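You operate a simulated robot arm through the tools that you are given. There is no shell and no other tool.

You run a simulated robot arm. Do the job below in one go: nothing can be reset, and whatever is moved stays where it is left.

Task
Close up the blower and blow the hopper full at FAST.
Fine: blower knob in, filter knob tight and FAST set before the blower starts; blower off after.

Only the result counts: the job must be done as asked and must still hold three seconds after the hand-in. Knocking over, shifting, dropping, spilling or breaking anything else fails it.

Robot
A 7-joint arm with a fingered hand, fixed in place. Base frame: the origin is on the floor under the middle of its stand, x ahead of it, y to its left, z up. Readings come in mm, degrees, newtons and seconds.
It reaches about 702 mm from its shoulder. Its first joint turns from -115.0 to 115.0 degrees. Payload 3.1 kg.
The tool frame sits at the grasp point between the pads (the TCP): z along the fingers, y along the line on which they close. The tips reach 22 mm beyond it. The gripper opens to 112 mm; its body begins 60 mm behind the TCP. The gripper is a hand of 3 fingers: y runs from the thumb to the fingers, the wrist lies at [0, 0, -218] in the tool frame, and closing takes about 1.5 s.
Orientation is that of the tool frame in the base frame, as [roll, pitch, yaw] about the fixed x, y, z axes, in that order (R = Rz(yaw) Ry(pitch) Rx(roll)). With the fingers straight down and closing along the base's y, the tool's x points along the base's -x, its y along +y and its z along -z.

Tools
- The arm moves only by the tool step_arm. Its arguments are lists of equal length, an entry for each row: "angular": the turn, a rotation vector about the base's x, y, z in rad, a list of three; "dp": the shift along the base's x, y, z in cm, a list of three. In form: {"angular": [[wx, wy, wz], ...], "dp": [[x, y, z], ...]}. A call has 1 to 20 rows; each row is the pose to reach, as a shift and turn from the pose commanded when the call began. "gripper" is the opening, from 0 (shut) to 1 (fully open), set as the call begins (left out, the last holds). Rows are played at 5 a second. More than 50 mm and 8.6 degrees between two rows, or a gripper value outside its range, and nothing of the call is played. Where a pose cannot be reached the arm comes as near as it can. A force on the tool above 50 N (or 10 N above the force at the start of the call, whichever is more), or a blocked arm, ends the call early, and 0.2 s more pass. The fingers move at their own pace (about 108 mm/s each) and stop on an object; they squeeze with about 22 N. The grip force told is the motor's: it shows also when the fingers shut on nothing. Time passes only in rows, and 0.2 s behind the last, so rows that repeat a pose let the fingers close. It gives the time, the measured TCP pose, the force on the tool (base axes), the opening and the grip force at its end, in the units of the frame above (readings bear some noise), with the torque about the TCP (base axes, N m) and any sound that the robot's microphone picked up.
- Cameras (640 x 400 px; columns grow to the right, rows downward): "scene" is fixed at [49.1, 499.9, 1582.5]; the picture's right is [-0.49, -0.87, 0.00], its down [-0.54, 0.30, -0.79] and it looks along [0.69, -0.38, -0.62] (base axes); focal length 214 px, centre (320, 200). "wrist" rides on the gripper at [66, 3, -80] in the tool frame; the picture's right is [-0.05, 1.00, 0.00], its down [-0.77, -0.04, -0.64] and it looks along [-0.64, -0.03, 0.77] (tool axes); focal length 275 px, centre (320, 200). There is no depth. A picture from a camera that has moved, and an enlarged one, comes with that camera's place and axes in the base frame and with its lens.
- snapshot(camera): a new picture of that camera. The clock stands still meanwhile.
- lift_body(by): slides the trunk up (or, below 0, down) by that many mm; the arm rides with it, the base frame stays. It gives what a move gives, with no picture.
- move_fingers(finger1, finger2, thumb_bend): sets how far each is bent, from 0 (flat) to 100 (curled in); at 30 the hand is open as for a grip, at 70 the pads meet at the TCP. One left out holds its place. A second passes; each finger stops where it meets its share of the squeeze, and holds until it gets a number again. A gripper value or a shape takes the hand back. It gives what a move gives, with no picture; readings hold the bend of each and the force on the fingers (four entries, about 0 where the hand has none), thumb and palm.
- grasp_type(shape): the hand has 3 fingers and takes this shape, open, in about a second: jaw (thumb against the fingers, like two jaws); tri (thumb and two fingers); tip (a fingertip pinch); poke (one finger out to press); point (the index stretched); flat (the hand flat); cup (the hand cupped); fist (a fist). The gripper value then closes the fingers along that shape, each until it touches; the sizes above hold for jaw. It gives what a move gives, with no picture.
- zoom(camera, box): a new picture of the part [left, top, right, bottom] of that camera's present view, enlarged. The clock stands still meanwhile.
- finish_job(): hands the job in; it is judged then, once.

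Places have to be worked out from the pictures, the camera data and where the tool is seen. Open the gripper and draw the arm clear of the work before you hand the job in, unless the task says otherwise.

The tools are called by a JSON object that holds its "fn" and its "kwargs". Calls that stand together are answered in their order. step_arm: Moves the arm, as the interface text tells. Its arguments: {"type":"object","properties":{"angular":{"type":"array"},"dp":{"type":"array"},"gripper":{"type":"number"}},"required":["angular","dp"]} The other tools are called the same way: lift_body (by) moves the trunk up or down; grasp_type (shape) gives the hand a shape; move_fingers (finger1, finger2, thumb_bend) moves the fingers one by one; snapshot (camera) takes a picture; zoom (camera, box) takes an enlarged picture of a part of a camera's view; finish_job () hands the job in.

At the start:

```text
time_s: 0.0
ee_pos: [458.4, 210.6, 1398.3]
tcp_rot: [179.9, 0.1, 179.8]
force: [-0.2, 0.1, -0.5]
torque: [0.01, 0.01, -0.01]
finger_gap: 112.1
gripper_force: 0.0
shape: jaw
bend: [30.0, 30.0, 30.0]
finger forces: [0.1, 0.0, 0.0, 0.0, 0.0, 0.0]
trunk travel left (down, up): [-900.0, 90.0]
```

scene: 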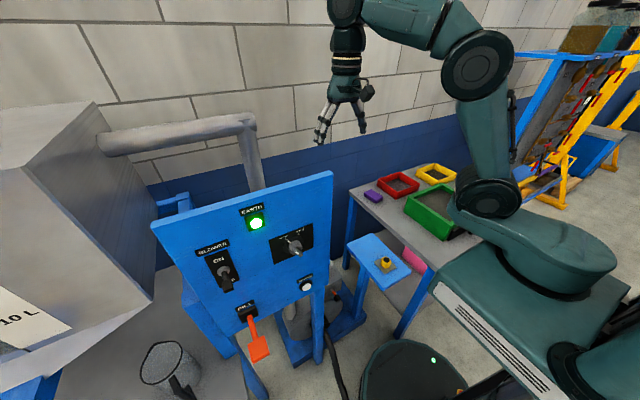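
wrist: 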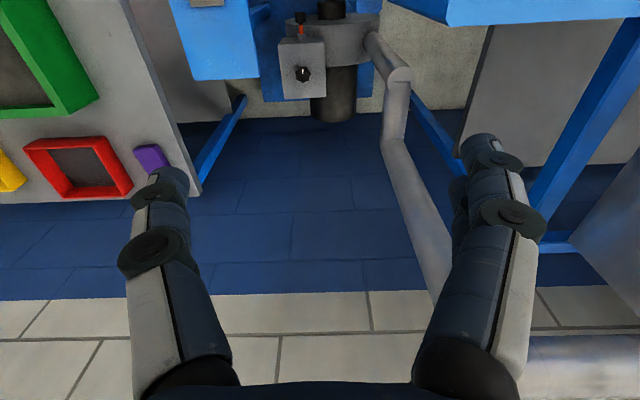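

I start by looking closer at the panel, blower and hopper in the scene view before moving anything.

{"fn": "zoom", "kwargs": {"camera": "scene", "box": [140, 170, 340, 295]}}

{"fn": "zoom", "kwargs": {"camera": "scene", "box": [220, 265, 380, 365]}}

{"fn": "zoom", "kwargs": {"camera": "scene", "box": [320, 140, 520, 265]}}

{"fn": "zoom", "kwargs": {"camera": "scene", "box": [0, 90, 320, 400]}}

{"fn": "zoom", "kwargs": {"camera": "wrist", "box": [240, 0, 440, 125]}}

```text
3.20 times, centred on (240, 232) of scene
camera zoom: at [49.1, 499.9, 1582.5], right [-0.49, -0.87, 0.0], down [-0.54, 0.3, -0.79], along [0.69, -0.38, -0.62], focal length 686 px, centre (576, 96)
```

zoom: 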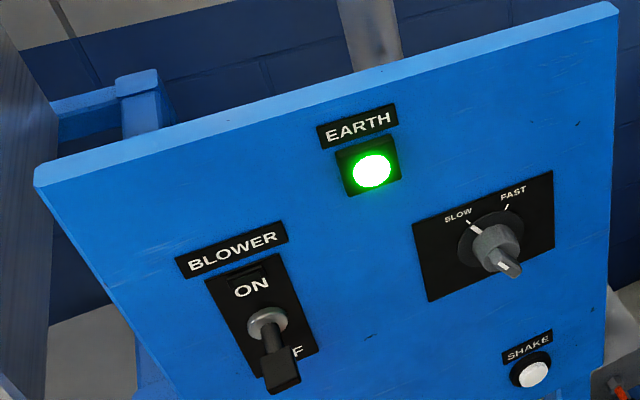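

```text
4.00 times, centred on (300, 315) of scene
camera zoom: at [49.1, 499.9, 1582.5], right [-0.49, -0.87, 0.0], down [-0.54, 0.3, -0.79], along [0.69, -0.38, -0.62], focal length 858 px, centre (400, -260)
```

zoom: 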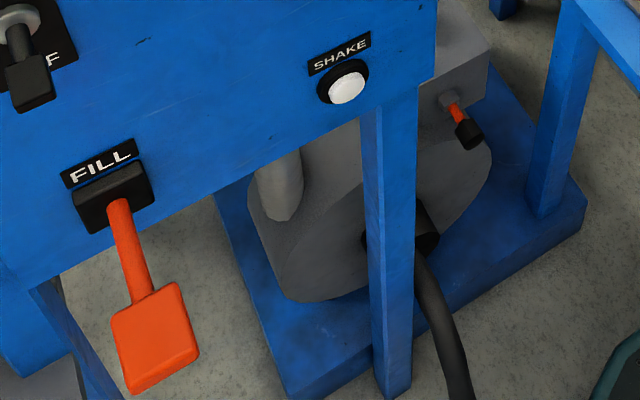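

```text
3.20 times, centred on (420, 202) of scene
camera zoom: at [49.1, 499.9, 1582.5], right [-0.49, -0.87, 0.0], down [-0.54, 0.3, -0.79], along [0.69, -0.38, -0.62], focal length 686 px, centre (0, 192)
```

zoom: 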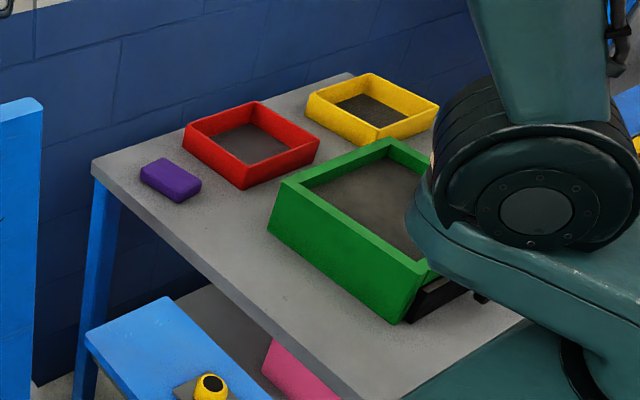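

```text
1.29 times, centred on (160, 245) of scene
camera zoom: at [49.1, 499.9, 1582.5], right [-0.49, -0.87, 0.0], down [-0.54, 0.3, -0.79], along [0.69, -0.38, -0.62], focal length 277 px, centre (526, 142)
```

zoom: 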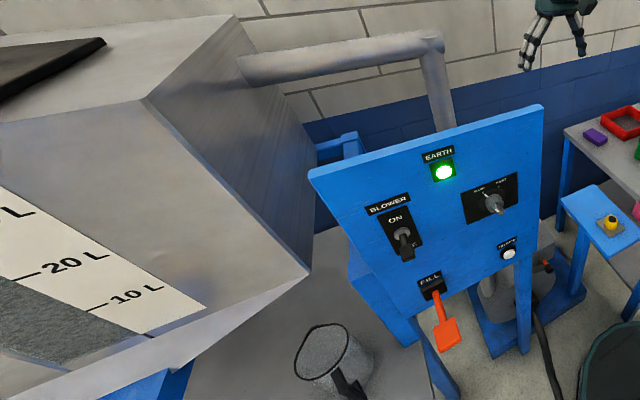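

```text
3.20 times, centred on (340, 62) of wrist
camera zoom: at [393.2, 214.9, 1478.4], right [0.05, 1.0, 0.0], down [0.77, -0.04, 0.64], along [0.64, -0.03, -0.77], focal length 881 px, centre (256, 640)
```

zoom: 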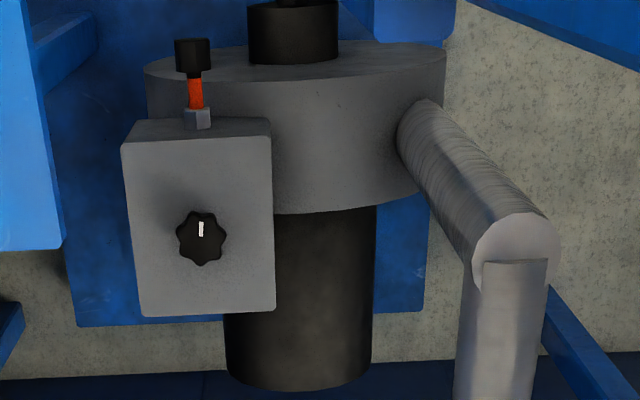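

The panel looks to stand at about x≈408, y 267–623, z 825–1326, with the blower low behind it near (519,153,497). I draw the hand back and tilt it 45° so that the wrist camera looks at the panel.

{"fn": "step_arm", "kwargs": {"angular": [[0, -0.13, 0], [0, -0.26, 0], [0, -0.39, 0], [0, -0.52, 0], [0, -0.65, 0], [0, -0.785, 0], [0, -0.785, 0], [0, -0.785, 0], [0, -0.785, 0], [0, -0.785, 0], [0, -0.785, 0], [0, -0.785, 0], [0, -0.785, 0]], "dp": [[-4, 0, 0], [-8, 0, 0], [-12, 0, 0], [-16, 0, 0], [-20, 0, 0], [-24, 0, 0], [-25, 4, 0], [-25, 8, 0], [-25, 12, 0], [-25, 16, 0], [-25, 20, 0], [-25, 22, 0], [-25, 22, 0]]}}

```text
time_s: 2.8
ee_pos: [208.2, 431.0, 1397.1]
tcp_rot: [-180.0, 44.9, 179.9]
force: [-0.1, -0.3, -0.3]
torque: [0.01, 0.01, 0.02]
finger_gap: 112.0
gripper_force: 0.1
shape: jaw
bend: [30.0, 30.0, 30.0]
finger forces: [0.0, 0.0, 0.1, 0.0, 0.1, 0.1]
trunk travel left (down, up): [-900.0, 90.0]
```

The arm reached the pose without contact. I take pictures from here.

{"fn": "snapshot", "kwargs": {"camera": "wrist"}}

{"fn": "snapshot", "kwargs": {"camera": "scene"}}

```text
taken
camera wrist: at [104.6, 434.3, 1408.4], right [0.03, 1.0, 0.03], down [0.1, -0.04, 0.99], along [0.99, -0.03, -0.1], focal length 275 px, centre (320, 200)
```

wrist: 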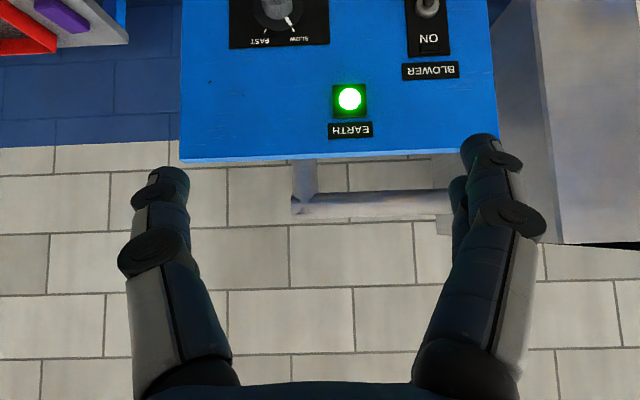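

```text
taken
```

scene: 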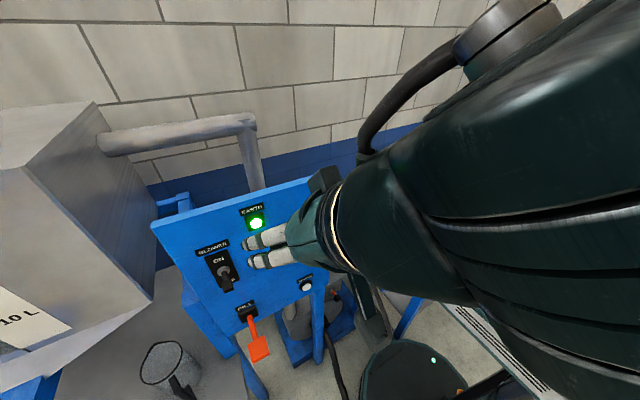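

The panel top edge matches x≈408, y 266–624, z≈1328. I lower the trunk to bring the whole panel into view.

{"fn": "lift_body", "kwargs": {"by": -300}}

{"fn": "snapshot", "kwargs": {"camera": "wrist"}}

{"fn": "snapshot", "kwargs": {"camera": "scene"}}

```text
time_s: 5.8
ee_pos: [207.6, 431.0, 1097.9]
tcp_rot: [-180.0, 45.0, 179.9]
force: [0.2, -0.1, 0.4]
torque: [-0.03, -0.02, 0.03]
finger_gap: 111.9
gripper_force: 0.0
shape: jaw
bend: [30.0, 30.0, 30.0]
finger forces: [0.0, 0.0, 0.1, 0.0, 0.0, 0.0]
trunk travel left (down, up): [-600.0, 390.0]
```

```text
taken
camera wrist: at [104.2, 434.4, 1108.3], right [0.03, 1.0, 0.03], down [0.1, -0.04, 0.99], along [0.99, -0.03, -0.1], focal length 275 px, centre (320, 200)
```

wrist: 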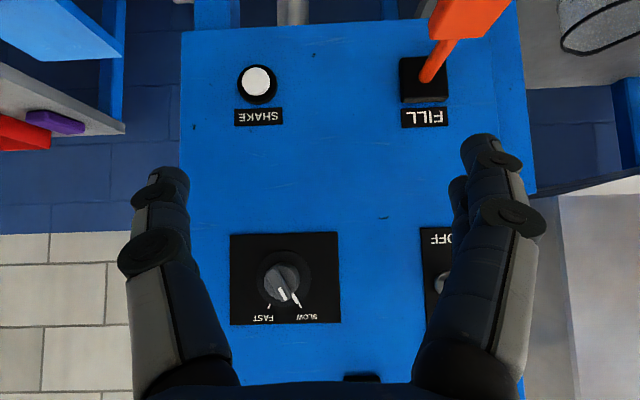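

```text
taken
```

scene: 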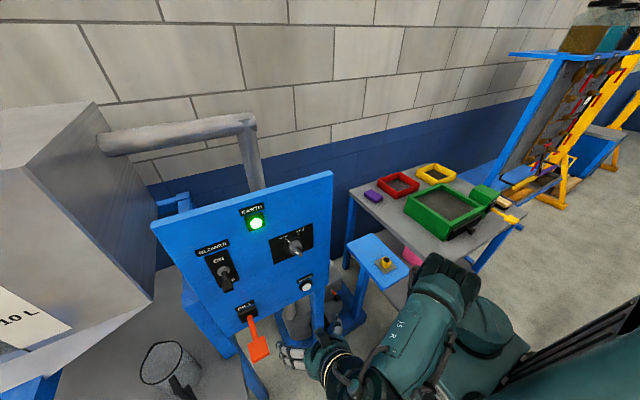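

{"fn": "zoom", "kwargs": {"camera": "wrist", "box": [220, 220, 350, 335]}}

{"fn": "zoom", "kwargs": {"camera": "wrist", "box": [370, 0, 530, 140]}}

{"fn": "zoom", "kwargs": {"camera": "scene", "box": [330, 210, 430, 290]}}

```text
3.48 times, centred on (285, 278) of wrist
camera zoom: at [104.2, 434.4, 1108.3], right [0.03, 1.0, 0.03], down [0.1, -0.04, 0.99], along [0.99, -0.03, -0.1], focal length 958 px, centre (442, -70)
```

zoom: 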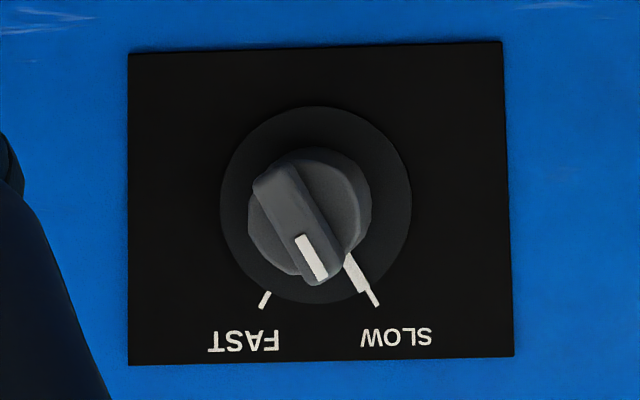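

```text
2.86 times, centred on (450, 70) of wrist
camera zoom: at [104.2, 434.4, 1108.3], right [0.03, 1.0, 0.03], down [0.1, -0.04, 0.99], along [0.99, -0.03, -0.1], focal length 786 px, centre (-51, 571)
```

zoom: 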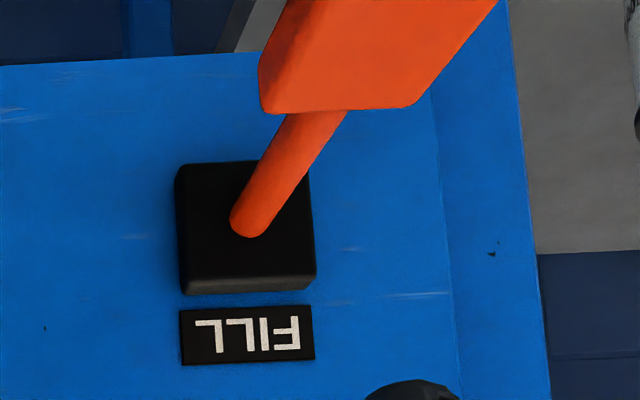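

```text
5.00 times, centred on (380, 250) of scene
camera zoom: at [49.1, 499.9, 1582.5], right [-0.49, -0.87, 0.0], down [-0.54, 0.3, -0.79], along [0.69, -0.38, -0.62], focal length 1072 px, centre (20, -50)
```

zoom: 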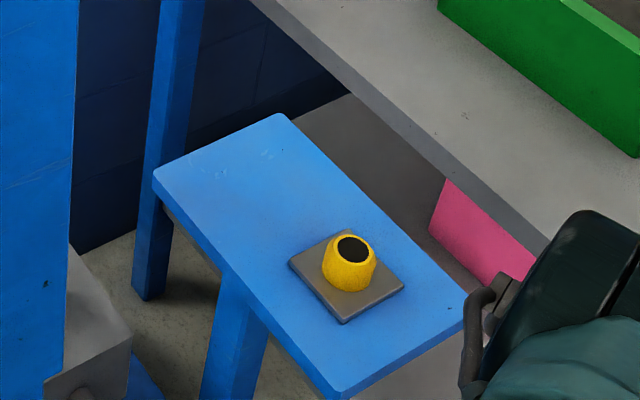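

The selector plate triangulates to about (395,386,1162), pointer at SLOW; the yellow item is just a cup on the shelf. Next I look at the hopper gauge: raise the trunk a little and yaw the hand left.

{"fn": "lift_body", "kwargs": {"by": 200}}

{"fn": "step_arm", "kwargs": {"angular": [[0, 0, 0.13], [0, 0, 0.26], [0, 0, 0.39], [0, 0, 0.52], [0, 0, 0.65], [0, 0, 0.78], [0, 0, 0.78]], "dp": [[-2, 0, 0], [-4, 0, 0], [-6, 1, 0], [-7, 2, 0], [-8, 3, 0], [-8, 4, 0], [-8, 4, 0]]}}

{"fn": "snapshot", "kwargs": {"camera": "wrist"}}

{"fn": "zoom", "kwargs": {"camera": "scene", "box": [0, 240, 160, 400]}}

```text
time_s: 8.0
ee_pos: [207.1, 430.4, 1297.2]
tcp_rot: [180.0, 45.0, 180.0]
force: [-0.8, 0.4, 0.5]
torque: [0.0, -0.02, 0.0]
finger_gap: 112.0
gripper_force: 0.0
shape: jaw
bend: [30.0, 30.0, 30.0]
finger forces: [0.0, 0.1, 0.0, 0.0, 0.0, 0.0]
trunk travel left (down, up): [-800.0, 190.0]
```

```text
time_s: 9.6
ee_pos: [126.9, 469.6, 1299.2]
tcp_rot: [-179.9, 45.0, -135.3]
force: [0.8, 0.0, -0.1]
torque: [0.01, 0.04, 0.01]
finger_gap: 111.8
gripper_force: 0.0
shape: jaw
bend: [30.0, 30.0, 30.0]
finger forces: [0.0, 0.0, 0.1, 0.0, 0.0, 0.0]
trunk travel left (down, up): [-800.0, 190.0]
```

```text
taken
camera wrist: at [51.6, 400.6, 1308.3], right [-0.68, 0.73, 0.03], down [0.09, 0.04, 0.99], along [0.73, 0.68, -0.1], focal length 275 px, centre (320, 200)
```

wrist: 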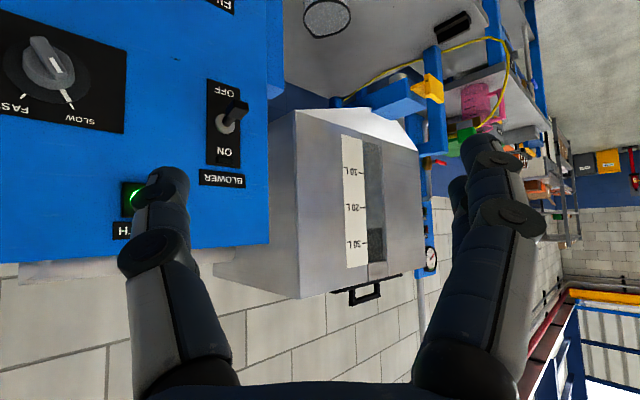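

```text
2.50 times, centred on (80, 320) of scene
camera zoom: at [49.1, 499.9, 1582.5], right [-0.49, -0.87, 0.0], down [-0.54, 0.3, -0.79], along [0.69, -0.38, -0.62], focal length 536 px, centre (920, -100)
```

zoom: 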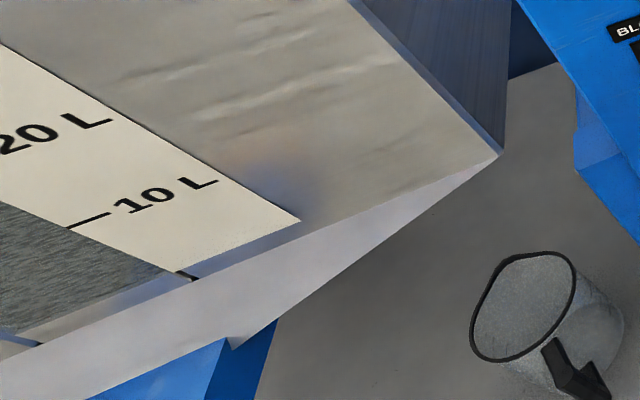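

{"fn": "zoom", "kwargs": {"camera": "wrist", "box": [290, 100, 450, 310]}}

{"fn": "zoom", "kwargs": {"camera": "wrist", "box": [340, 0, 560, 160]}}

{"fn": "zoom", "kwargs": {"camera": "wrist", "box": [180, 60, 270, 200]}}

```text
1.90 times, centred on (370, 205) of wrist
camera zoom: at [51.6, 400.6, 1308.3], right [-0.68, 0.73, 0.03], down [0.09, 0.04, 0.99], along [0.73, 0.68, -0.1], focal length 524 px, centre (225, 190)
```

zoom: 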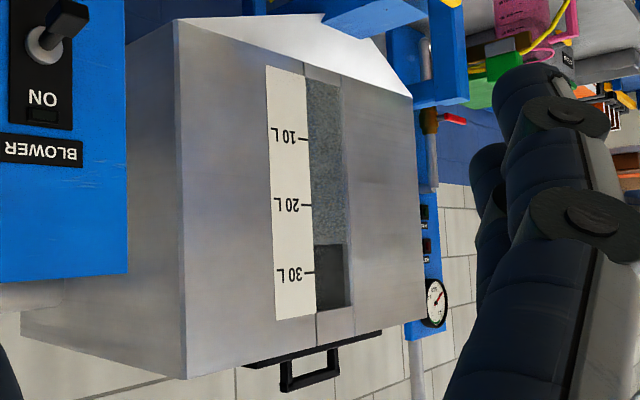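

```text
2.50 times, centred on (450, 80) of wrist
camera zoom: at [51.6, 400.6, 1308.3], right [-0.68, 0.73, 0.03], down [0.09, 0.04, 0.99], along [0.73, 0.68, -0.1], focal length 688 px, centre (-5, 500)
```

zoom: 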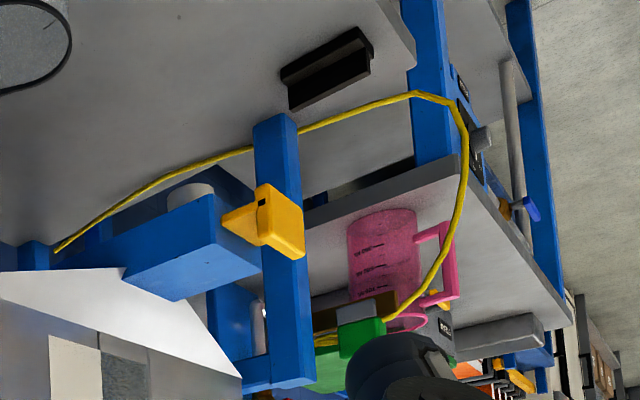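

```text
2.86 times, centred on (225, 130) of wrist
camera zoom: at [51.6, 400.6, 1308.3], right [-0.68, 0.73, 0.03], down [0.09, 0.04, 0.99], along [0.73, 0.68, -0.1], focal length 786 px, centre (591, 400)
```

zoom: 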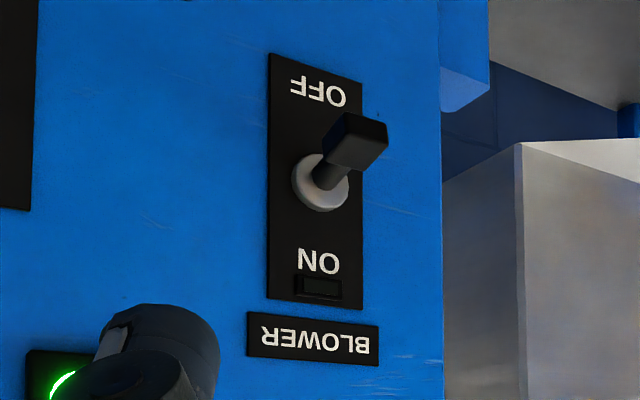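

The gauge shows about 26 L, the scale ending a bit above 30 L; the blower switch pivot is about (393,551,1174) with the lever tilted to OFF. Now I lower the trunk to see the FILL lever from the side.

{"fn": "lift_body", "kwargs": {"by": -330}}

{"fn": "snapshot", "kwargs": {"camera": "wrist"}}

{"fn": "snapshot", "kwargs": {"camera": "scene"}}

```text
time_s: 12.8
ee_pos: [127.5, 469.5, 968.7]
tcp_rot: [180.0, 45.0, -135.4]
force: [0.1, -1.2, 0.0]
torque: [0.0, -0.03, -0.02]
finger_gap: 112.1
gripper_force: 0.1
shape: jaw
bend: [30.0, 30.0, 30.0]
finger forces: [0.0, 0.0, 0.0, 0.0, 0.0, 0.0]
trunk travel left (down, up): [-470.0, 520.0]
```

```text
taken
camera wrist: at [51.9, 400.3, 978.5], right [-0.68, 0.73, 0.03], down [0.09, 0.04, 0.99], along [0.73, 0.68, -0.1], focal length 275 px, centre (320, 200)
```

wrist: 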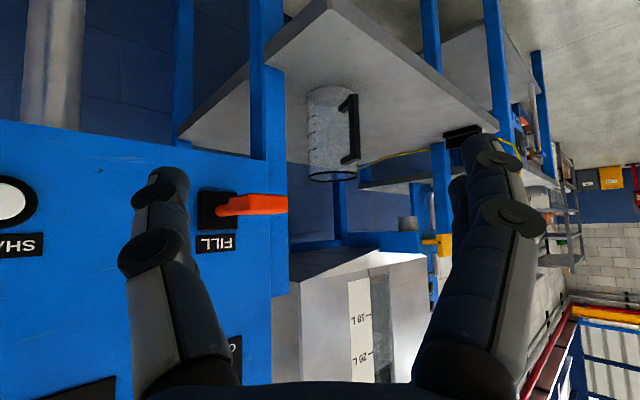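

```text
taken
```

scene: 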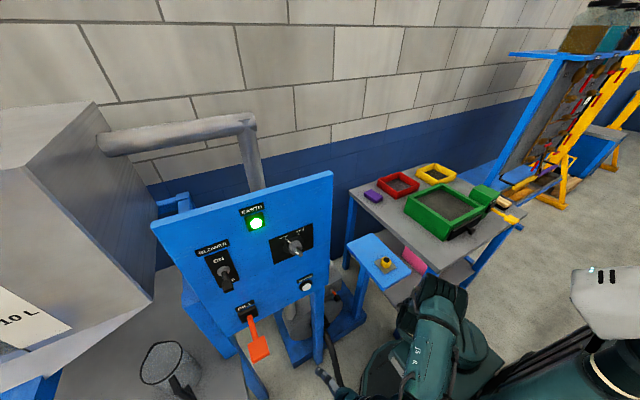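

{"fn": "zoom", "kwargs": {"camera": "wrist", "box": [190, 170, 310, 270]}}

{"fn": "zoom", "kwargs": {"camera": "wrist", "box": [170, 0, 500, 200]}}

{"fn": "zoom", "kwargs": {"camera": "wrist", "box": [270, 160, 450, 380]}}

```text
4.00 times, centred on (250, 220) of wrist
camera zoom: at [51.9, 400.3, 978.5], right [-0.68, 0.73, 0.03], down [0.09, 0.04, 0.99], along [0.73, 0.68, -0.1], focal length 1101 px, centre (600, 120)
```

zoom: 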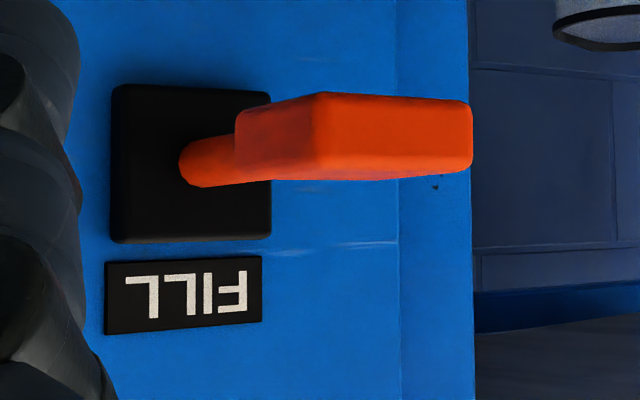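

```text
1.94 times, centred on (335, 100) of wrist
camera zoom: at [51.9, 400.3, 978.5], right [-0.68, 0.73, 0.03], down [0.09, 0.04, 0.99], along [0.73, 0.68, -0.1], focal length 534 px, centre (291, 394)
```

zoom: 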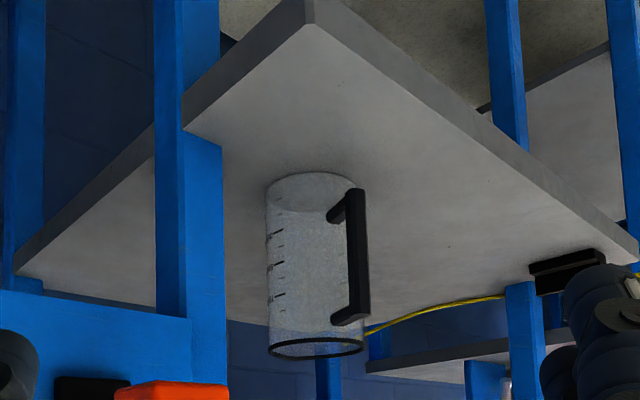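

```text
1.82 times, centred on (360, 270) of wrist
camera zoom: at [51.9, 400.3, 978.5], right [-0.68, 0.73, 0.03], down [0.09, 0.04, 0.99], along [0.73, 0.68, -0.1], focal length 500 px, centre (247, 73)
```

zoom: 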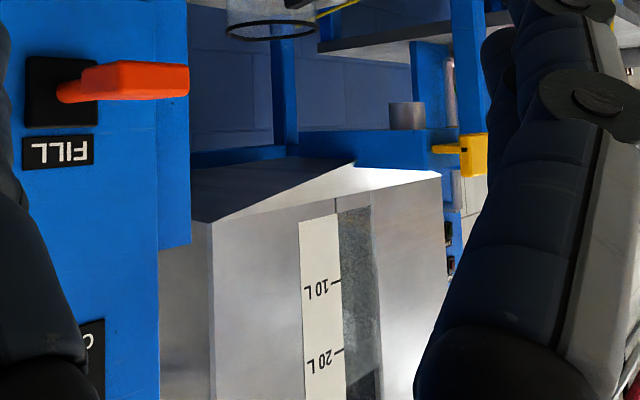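

The FILL lever is a horizontal orange paddle above the jug side, and seems to belong to the jug, not to blowing. I zoom once more onto the selector and switch from the scene camera to fix their depth.

{"fn": "zoom", "kwargs": {"camera": "scene", "box": [268, 218, 318, 268]}}

{"fn": "zoom", "kwargs": {"camera": "scene", "box": [195, 235, 255, 295]}}

{"fn": "zoom", "kwargs": {"camera": "scene", "box": [280, 270, 360, 350]}}

```text
8.00 times, centred on (293, 243) of scene
camera zoom: at [49.1, 499.9, 1582.5], right [-0.49, -0.87, 0.0], down [-0.54, 0.3, -0.79], along [0.69, -0.38, -0.62], focal length 1716 px, centre (536, -144)
```

zoom: 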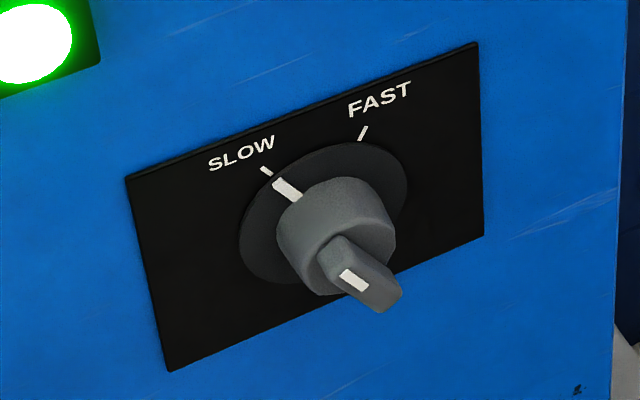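

```text
6.67 times, centred on (225, 265) of scene
camera zoom: at [49.1, 499.9, 1582.5], right [-0.49, -0.87, 0.0], down [-0.54, 0.3, -0.79], along [0.69, -0.38, -0.62], focal length 1430 px, centre (953, -233)
```

zoom: 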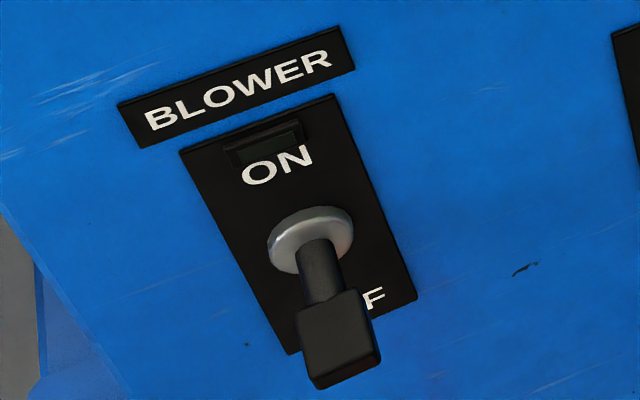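

```text
5.00 times, centred on (320, 310) of scene
camera zoom: at [49.1, 499.9, 1582.5], right [-0.49, -0.87, 0.0], down [-0.54, 0.3, -0.79], along [0.69, -0.38, -0.62], focal length 1072 px, centre (320, -350)
```

zoom: 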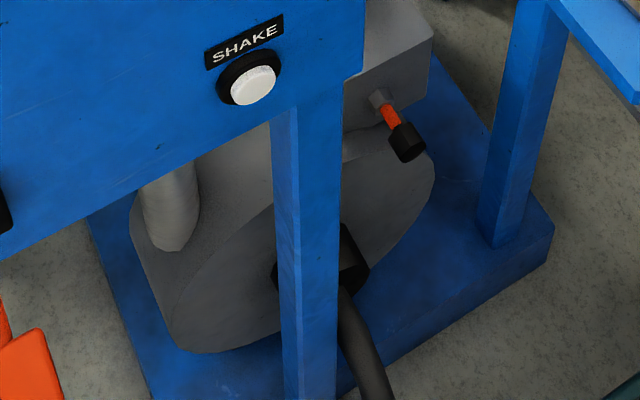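

The selector axis comes out at about y≈385, z≈1163, with the handle bar's face near x≈360. I undo the yaw, turn the hand horizontal toward +x, and raise the trunk to the selector height, keeping well off the panel.

{"fn": "step_arm", "kwargs": {"angular": [[0, 0, -0.13], [0, 0, -0.26], [0, 0, -0.39], [0, 0, -0.52], [0, 0, -0.65], [0, 0, -0.78], [0, 0, -0.78]], "dp": [[2, -1.5, 0], [4, -3, 0], [6, -4.5, 0], [8, -6, 0], [10, -7.5, 0], [12, -8.4, 0], [12, -8.4, 0]]}}

{"fn": "step_arm", "kwargs": {"angular": [[0, -0.13, 0], [0, -0.26, 0], [0, -0.39, 0], [0, -0.52, 0], [0, -0.65, 0], [0, -0.785, 0], [0, -0.785, 0]], "dp": [[0, 0, 0], [0, 0, 0], [0, 0, 0], [0, 0, 0], [0, 0, 0], [0, 0, 0], [0, 0, 0]]}}

{"fn": "lift_body", "kwargs": {"by": 194}}

{"fn": "snapshot", "kwargs": {"camera": "wrist"}}

{"fn": "snapshot", "kwargs": {"camera": "scene"}}

```text
time_s: 14.4
ee_pos: [248.0, 385.2, 968.4]
tcp_rot: [180.0, 45.0, 179.7]
force: [0.4, 0.4, 0.3]
torque: [0.02, 0.01, -0.04]
finger_gap: 111.9
gripper_force: 0.0
shape: jaw
bend: [30.0, 30.0, 30.0]
finger forces: [0.0, 0.1, 0.0, 0.0, 0.0, 0.0]
trunk travel left (down, up): [-470.0, 520.0]
```

```text
time_s: 16.0
ee_pos: [247.6, 386.1, 968.9]
tcp_rot: [48.1, 89.9, 48.0]
force: [-0.5, 0.1, -0.1]
torque: [-0.02, 0.04, 0.04]
finger_gap: 111.9
gripper_force: 0.1
shape: jaw
bend: [30.0, 30.0, 30.0]
finger forces: [0.0, 0.0, 0.0, 0.0, 0.1, 0.1]
trunk travel left (down, up): [-470.0, 520.0]
```

```text
time_s: 18.1
ee_pos: [247.4, 386.6, 1161.3]
tcp_rot: [160.7, 90.0, 160.6]
force: [-0.2, 0.3, 0.0]
torque: [0.01, 0.01, 0.01]
finger_gap: 111.8
gripper_force: 0.1
shape: jaw
bend: [30.0, 30.0, 30.0]
finger forces: [0.0, 0.0, 0.0, 0.0, 0.0, 0.0]
trunk travel left (down, up): [-664.0, 326.0]
```

```text
taken
camera wrist: at [167.2, 390.2, 1096.2], right [0.0, 1.0, 0.05], down [-0.64, -0.04, 0.77], along [0.77, -0.03, 0.63], focal length 275 px, centre (320, 200)
```

wrist: 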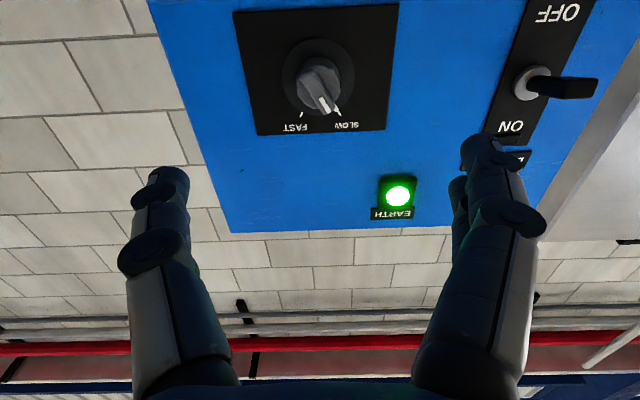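

```text
taken
```

scene: 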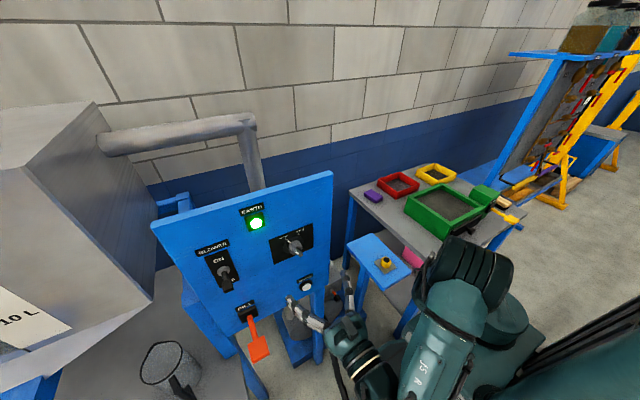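

The hand is now horizontal, in line with the selector (axis ≈ y 386, z 1160). I roll the hand −30° so its closing line is across the handle bar and come to x≈300.

{"fn": "step_arm", "kwargs": {"angular": [[-0.11, 0, 0], [-0.22, 0, 0], [-0.33, 0, 0], [-0.44, 0, 0], [-0.5236, 0, 0], [-0.5236, 0, 0]], "dp": [[0.8, 0, 0], [1.6, 0, 0], [2.4, 0, 0], [3.2, 0, 0], [4, 0, 0], [4, 0, 0]]}}

{"fn": "snapshot", "kwargs": {"camera": "wrist"}}

{"fn": "zoom", "kwargs": {"camera": "scene", "box": [230, 200, 390, 360]}}

```text
time_s: 19.5
ee_pos: [287.1, 386.5, 1162.5]
tcp_rot: [-90.0, 60.0, -90.0]
force: [0.0, -0.1, -0.5]
torque: [0.0, 0.02, 0.02]
finger_gap: 112.0
gripper_force: 0.1
shape: jaw
bend: [30.0, 30.0, 30.0]
finger forces: [0.1, 0.0, 0.0, 0.0, 0.0, 0.0]
trunk travel left (down, up): [-664.0, 326.0]
```

```text
taken
camera wrist: at [207.2, 356.3, 1103.3], right [0.0, 0.89, -0.46], down [-0.64, 0.36, 0.69], along [0.77, 0.29, 0.56], focal length 275 px, centre (320, 200)
```

wrist: 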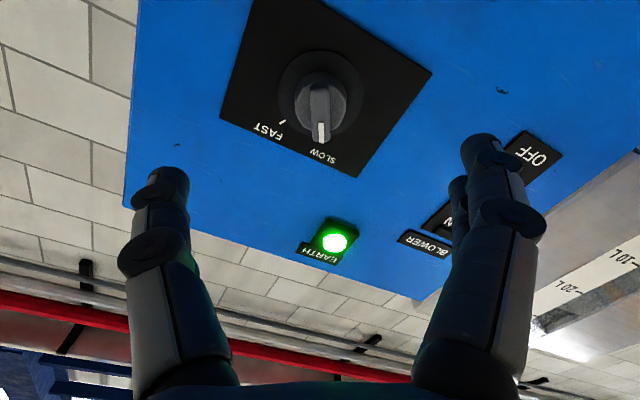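

```text
2.50 times, centred on (310, 280) of scene
camera zoom: at [49.1, 499.9, 1582.5], right [-0.49, -0.87, 0.0], down [-0.54, 0.3, -0.79], along [0.69, -0.38, -0.62], focal length 536 px, centre (345, 0)
```

zoom: 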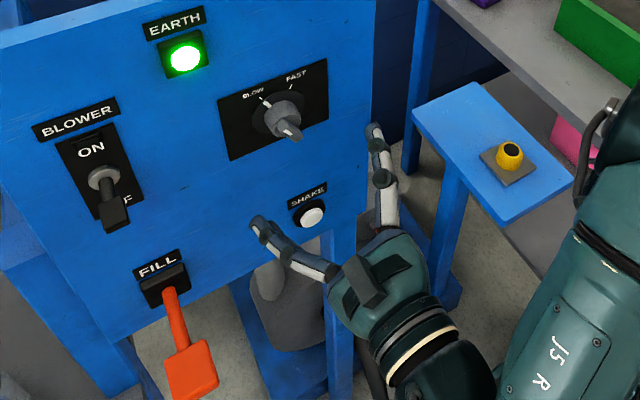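

The bar is now parallel to the picture's vertical and centred between thumb and fingers. I advance so that the tips straddle the bar (TCP x≈350).

{"fn": "step_arm", "kwargs": {"angular": [[0, 0, 0], [0, 0, 0], [0, 0, 0], [0, 0, 0], [0, 0, 0]], "dp": [[2, 0, -0.05], [4, 0, -0.1], [5.3, 0, -0.15], [6.2, 0, -0.15], [6.2, 0, -0.15]]}}

{"fn": "snapshot", "kwargs": {"camera": "wrist"}}

{"fn": "zoom", "kwargs": {"camera": "scene", "box": [250, 200, 350, 300]}}

```text
time_s: 20.7
ee_pos: [349.7, 385.6, 1161.3]
tcp_rot: [-90.1, 60.0, -90.1]
force: [-0.2, -0.2, -1.1]
torque: [0.01, -0.02, -0.02]
finger_gap: 111.8
gripper_force: 0.1
shape: jaw
bend: [30.0, 30.0, 30.0]
finger forces: [0.1, 0.1, 0.1, 0.1, 0.0, 0.0]
trunk travel left (down, up): [-664.0, 326.0]
```

```text
taken
camera wrist: at [269.3, 356.2, 1102.5], right [0.0, 0.89, -0.46], down [-0.64, 0.35, 0.69], along [0.77, 0.29, 0.56], focal length 275 px, centre (320, 200)
```

wrist: 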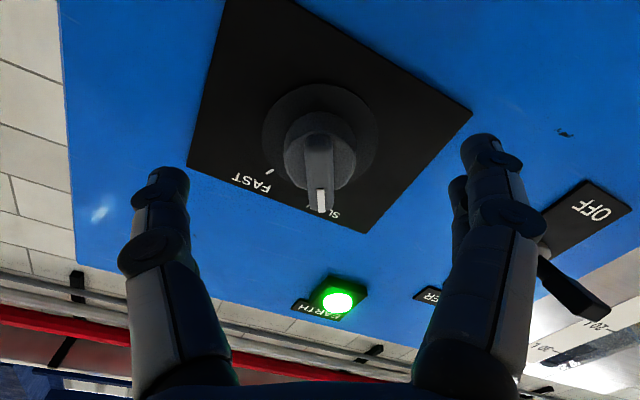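

```text
4.00 times, centred on (300, 250) of scene
camera zoom: at [49.1, 499.9, 1582.5], right [-0.49, -0.87, 0.0], down [-0.54, 0.3, -0.79], along [0.69, -0.38, -0.62], focal length 858 px, centre (400, 0)
```

zoom: 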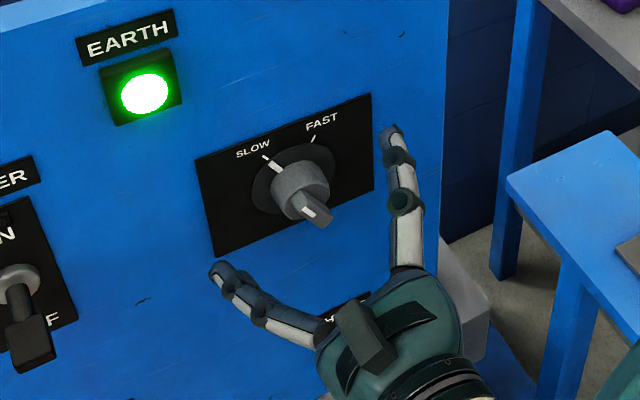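

The bar's face triangulates to x≈358, so the tips (x≈372) overlap it by about 14 mm. I close the hand on it.

{"fn": "step_arm", "kwargs": {"angular": [[0, 0, 0], [0, 0, 0], [0, 0, 0], [0, 0, 0], [0, 0, 0], [0, 0, 0], [0, 0, 0], [0, 0, 0], [0, 0, 0]], "dp": [[0, 0, 0], [0, 0, 0], [0, 0, 0], [0, 0, 0], [0, 0, 0], [0, 0, 0], [0, 0, 0], [0, 0, 0], [0, 0, 0]], "gripper": 0}}

{"fn": "snapshot", "kwargs": {"camera": "wrist"}}

{"fn": "zoom", "kwargs": {"camera": "scene", "box": [250, 200, 350, 300]}}

```text
time_s: 22.7
ee_pos: [349.5, 385.8, 1161.3]
tcp_rot: [-90.1, 60.0, -90.1]
force: [-0.4, 0.6, 0.3]
torque: [-0.04, 0.0, -0.02]
finger_gap: 12.2
gripper_force: 21.8
shape: jaw
bend: [72.0, 72.0, 70.0]
finger forces: [9.2, 9.4, 0.0, 0.0, 18.7, 0.1]
trunk travel left (down, up): [-664.0, 326.0]
```

```text
taken
camera wrist: at [269.1, 356.3, 1102.5], right [0.0, 0.89, -0.46], down [-0.64, 0.35, 0.69], along [0.77, 0.29, 0.56], focal length 275 px, centre (320, 200)
```

wrist: 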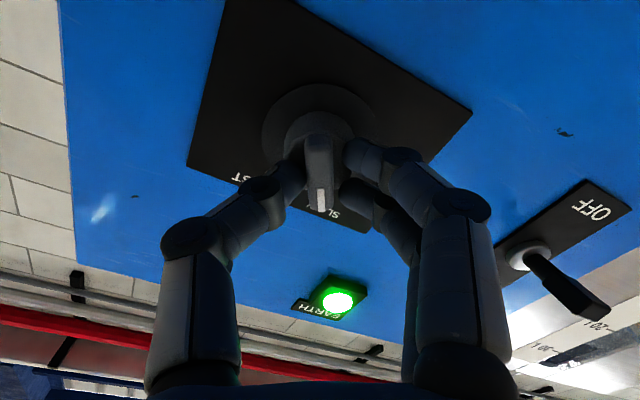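

```text
4.00 times, centred on (300, 250) of scene
camera zoom: at [49.1, 499.9, 1582.5], right [-0.49, -0.87, 0.0], down [-0.54, 0.3, -0.79], along [0.69, -0.38, -0.62], focal length 858 px, centre (400, 0)
```

zoom: 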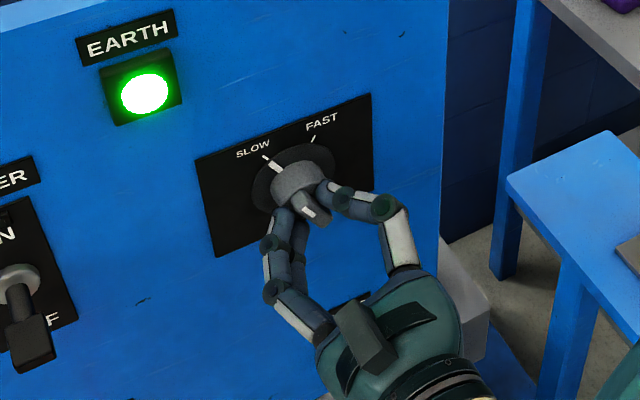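

Gripped on the bar (gap 12.2 mm). I turn it +60° about x (clockwise as seen from the front) toward FAST.

{"fn": "step_arm", "kwargs": {"angular": [[0.11, 0, 0], [0.22, 0, 0], [0.33, 0, 0], [0.44, 0, 0], [0.55, 0, 0], [0.66, 0, 0], [0.77, 0, 0], [0.88, 0, 0], [0.97, 0, 0], [1.05, 0, 0], [1.05, 0, 0]], "dp": [[0, 0, 0], [0, 0, 0], [0, 0, 0], [0, 0, 0], [0, 0, 0], [0, 0, 0], [0, 0, 0], [0, 0, 0], [0, 0, 0], [0, 0, 0], [0, 0, 0]]}}

{"fn": "snapshot", "kwargs": {"camera": "wrist"}}

{"fn": "zoom", "kwargs": {"camera": "scene", "box": [250, 200, 350, 300]}}

```text
time_s: 25.1
ee_pos: [350.3, 384.0, 1161.8]
tcp_rot: [90.1, 59.8, 90.0]
force: [1.2, -6.4, 3.4]
torque: [-0.09, -0.02, -0.16]
finger_gap: 12.5
gripper_force: 21.6
shape: jaw
bend: [72.0, 72.0, 70.0]
finger forces: [9.2, 9.1, 0.0, 0.0, 21.3, 0.0]
trunk travel left (down, up): [-664.0, 326.0]
```

```text
taken
camera wrist: at [269.1, 421.3, 1105.8], right [0.0, 0.84, 0.54], down [-0.64, -0.42, 0.65], along [0.77, -0.35, 0.53], focal length 275 px, centre (320, 200)
```

wrist: 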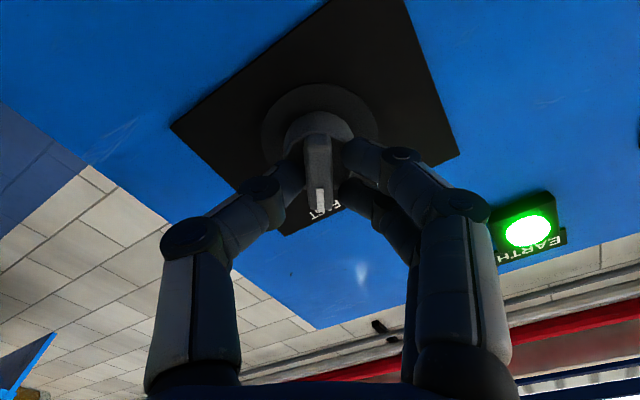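

```text
4.00 times, centred on (300, 250) of scene
camera zoom: at [49.1, 499.9, 1582.5], right [-0.49, -0.87, 0.0], down [-0.54, 0.3, -0.79], along [0.69, -0.38, -0.62], focal length 858 px, centre (400, 0)
```

zoom: 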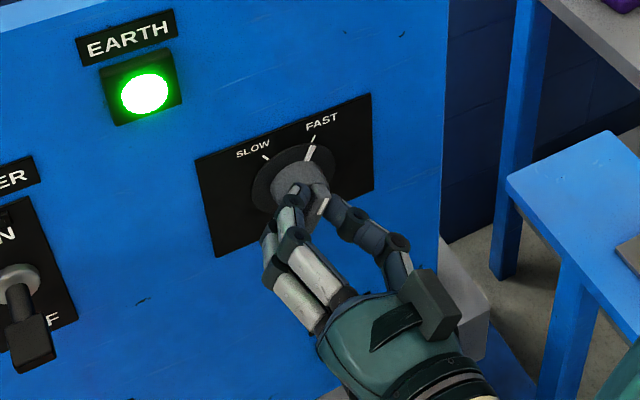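

The skirt mark now lines up with the FAST tick. I open the hand, then back off along −x.

{"fn": "step_arm", "kwargs": {"angular": [[0, 0, 0], [0, 0, 0], [0, 0, 0], [0, 0, 0], [0, 0, 0], [0, 0, 0]], "dp": [[0, 0, 0], [0, 0, 0], [0, 0, 0], [0, 0, 0], [0, 0, 0], [0, 0, 0]], "gripper": 1}}

{"fn": "step_arm", "kwargs": {"angular": [[0, 0, 0], [0, 0, 0], [0, 0, 0], [0, 0, 0]], "dp": [[-3, 0, 0], [-6, 0, 0], [-9, 0, 0], [-9, 0, 0]]}}

{"fn": "snapshot", "kwargs": {"camera": "wrist"}}

{"fn": "zoom", "kwargs": {"camera": "scene", "box": [260, 210, 330, 280]}}

```text
time_s: 26.5
ee_pos: [350.2, 385.7, 1161.2]
tcp_rot: [90.1, 59.8, 90.0]
force: [0.1, 0.3, 0.2]
torque: [0.0, 0.0, -0.01]
finger_gap: 112.1
gripper_force: 0.0
shape: jaw
bend: [30.0, 30.0, 30.0]
finger forces: [0.0, 0.1, 0.0, 0.0, 0.0, 0.1]
trunk travel left (down, up): [-664.0, 326.0]
```

```text
time_s: 27.5
ee_pos: [260.1, 386.2, 1162.6]
tcp_rot: [90.1, 59.8, 90.1]
force: [0.2, 0.8, -0.2]
torque: [-0.03, 0.02, 0.01]
finger_gap: 111.8
gripper_force: 0.1
shape: jaw
bend: [30.0, 30.0, 30.0]
finger forces: [0.0, 0.0, 0.0, 0.0, 0.0, 0.0]
trunk travel left (down, up): [-664.0, 326.0]
```

```text
taken
camera wrist: at [178.8, 422.8, 1106.2], right [0.0, 0.84, 0.54], down [-0.64, -0.42, 0.65], along [0.77, -0.35, 0.53], focal length 275 px, centre (320, 200)
```

wrist: 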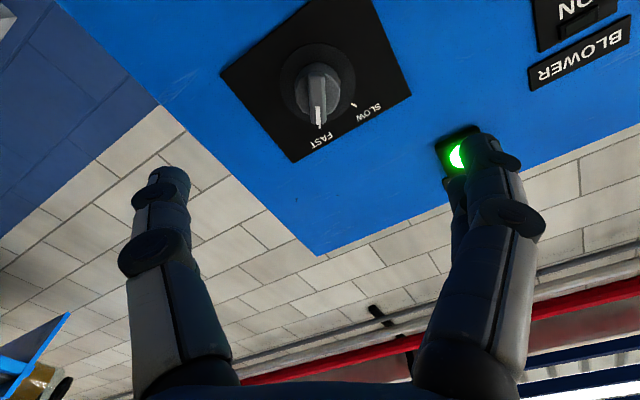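

```text
5.71 times, centred on (295, 245) of scene
camera zoom: at [49.1, 499.9, 1582.5], right [-0.49, -0.87, 0.0], down [-0.54, 0.3, -0.79], along [0.69, -0.38, -0.62], focal length 1226 px, centre (463, -57)
```

zoom: 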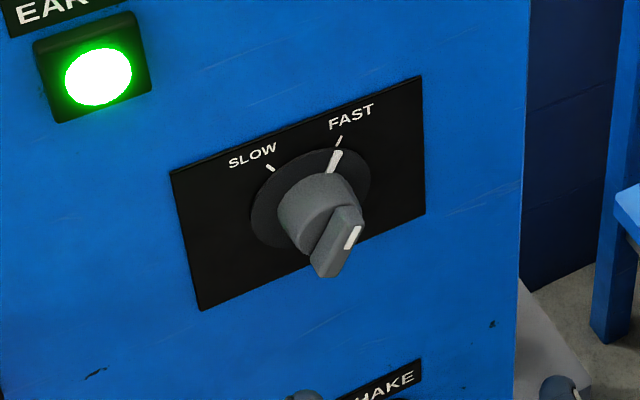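

FAST is set. Now I bring the hand clear to the right of the panel and turn it to point straight down, for a look at the blower.

{"fn": "step_arm", "kwargs": {"angular": [[-0.1, 0, 0], [-0.2, 0, 0], [-0.3, 0, 0], [-0.4, 0, 0], [-0.5236, 0, 0], [-0.5236, 0, 0], [-0.5236, 0, 0]], "dp": [[-1, -4, 0], [-1, -8, 0], [-1, -12, 0], [-1, -16, 0], [-1, -20, 0], [-1, -22, 0], [-1, -22, 0]]}}

{"fn": "step_arm", "kwargs": {"angular": [[0, 0.13, 0], [0, 0.26, 0], [0, 0.39, 0], [0, 0.52, 0], [0, 0.65, 0], [0, 0.78, 0], [0, 0.91, 0], [0, 1.04, 0], [0, 1.17, 0], [0, 1.3, 0], [0, 1.43, 0], [0, 1.571, 0], [0, 1.571, 0]], "dp": [[1, 0, 0], [2, 0, 0], [3, 0, 0], [4, 0, 0], [5, 0, 0], [6, 0, 0], [7, 0, 0], [8, 0, 0], [9, 0, 0], [10, 0, 0], [11, 0, 0], [12, 0, 0], [12, 0, 0]]}}

{"fn": "snapshot", "kwargs": {"camera": "wrist"}}

{"fn": "snapshot", "kwargs": {"camera": "scene"}}

```text
time_s: 29.1
ee_pos: [253.4, 172.5, 1156.3]
tcp_rot: [110.5, 89.9, 110.5]
force: [0.1, -0.4, -0.8]
torque: [0.01, 0.02, 0.01]
finger_gap: 112.3
gripper_force: 0.1
shape: jaw
bend: [30.0, 30.0, 30.0]
finger forces: [0.1, 0.0, 0.1, 0.1, 0.0, 0.0]
out of reach, approached as far as the arm can: row 6, 7
trunk travel left (down, up): [-664.0, 326.0]
```

```text
time_s: 31.9
ee_pos: [375.6, 169.7, 1155.5]
tcp_rot: [179.9, -0.1, 179.8]
force: [-0.3, 0.2, -0.7]
torque: [-0.02, -0.01, 0.03]
finger_gap: 112.3
gripper_force: 0.1
shape: jaw
bend: [30.0, 30.0, 30.0]
finger forces: [0.0, 0.0, 0.0, 0.1, 0.0, 0.0]
trunk travel left (down, up): [-664.0, 326.0]
```

```text
taken
camera wrist: at [309.4, 174.2, 1236.8], right [0.05, 1.0, 0.0], down [0.77, -0.04, 0.63], along [0.63, -0.03, -0.77], focal length 275 px, centre (320, 200)
```

wrist: 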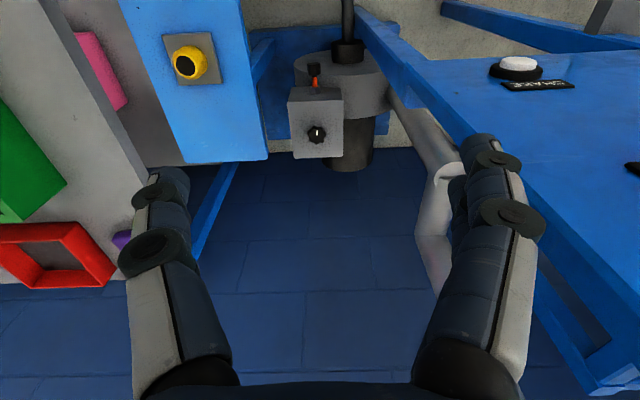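

```text
taken
```

scene: 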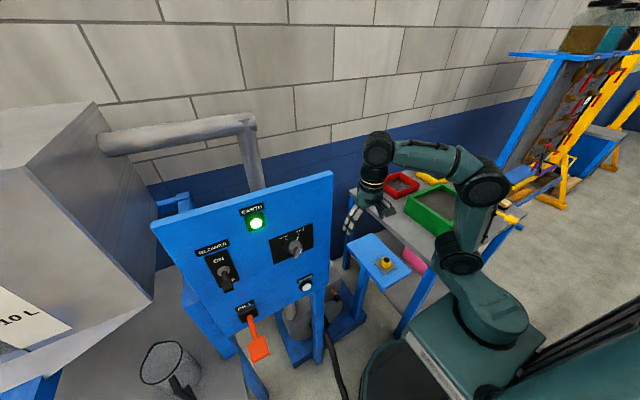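

The blower is visible through the gap between shelf and panel. I zoom in on it.

{"fn": "zoom", "kwargs": {"camera": "wrist", "box": [240, 20, 440, 200]}}

{"fn": "zoom", "kwargs": {"camera": "wrist", "box": [280, 50, 350, 165]}}

```text
2.22 times, centred on (340, 110) of wrist
camera zoom: at [309.4, 174.2, 1236.8], right [0.05, 1.0, 0.0], down [0.77, -0.04, 0.63], along [0.63, -0.03, -0.77], focal length 612 px, centre (276, 400)
```

zoom: 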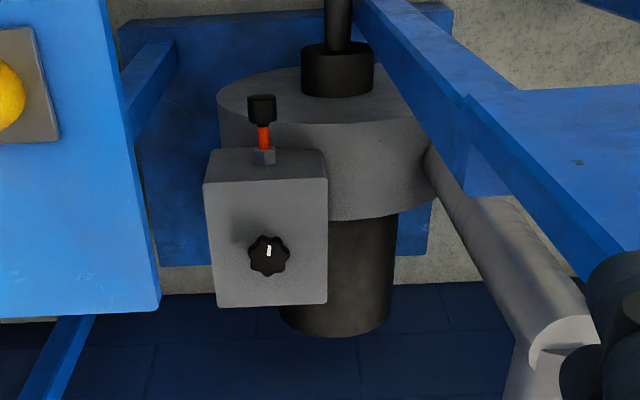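

```text
3.48 times, centred on (315, 108) of wrist
camera zoom: at [309.4, 174.2, 1236.8], right [0.05, 1.0, 0.0], down [0.77, -0.04, 0.63], along [0.63, -0.03, -0.77], focal length 958 px, centre (337, 522)
```

zoom: 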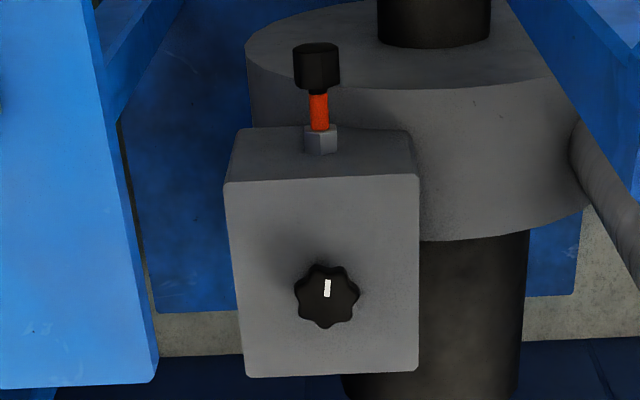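

From two views: star-shaped filter knob top at about (635,152,579), blower knob's black cap centre at about (495,152,508), pulled out with red rod showing up to the nut at x≈545. Before going low I check how the arm itself is posed.

{"fn": "zoom", "kwargs": {"camera": "scene", "box": [330, 110, 570, 400]}}

```text
1.38 times, centred on (450, 255) of scene
camera zoom: at [49.1, 499.9, 1582.5], right [-0.49, -0.87, 0.0], down [-0.54, 0.3, -0.79], along [0.69, -0.38, -0.62], focal length 296 px, centre (141, 124)
```

zoom: 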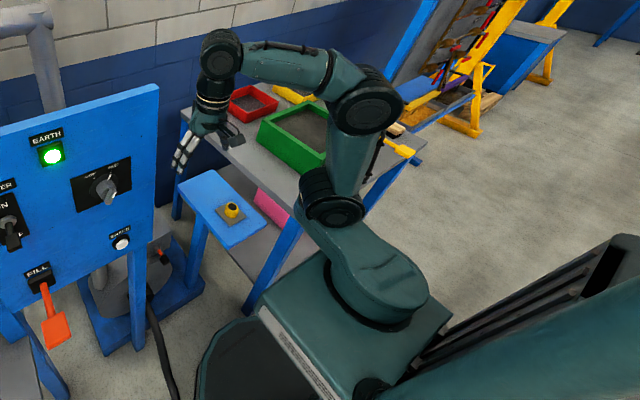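

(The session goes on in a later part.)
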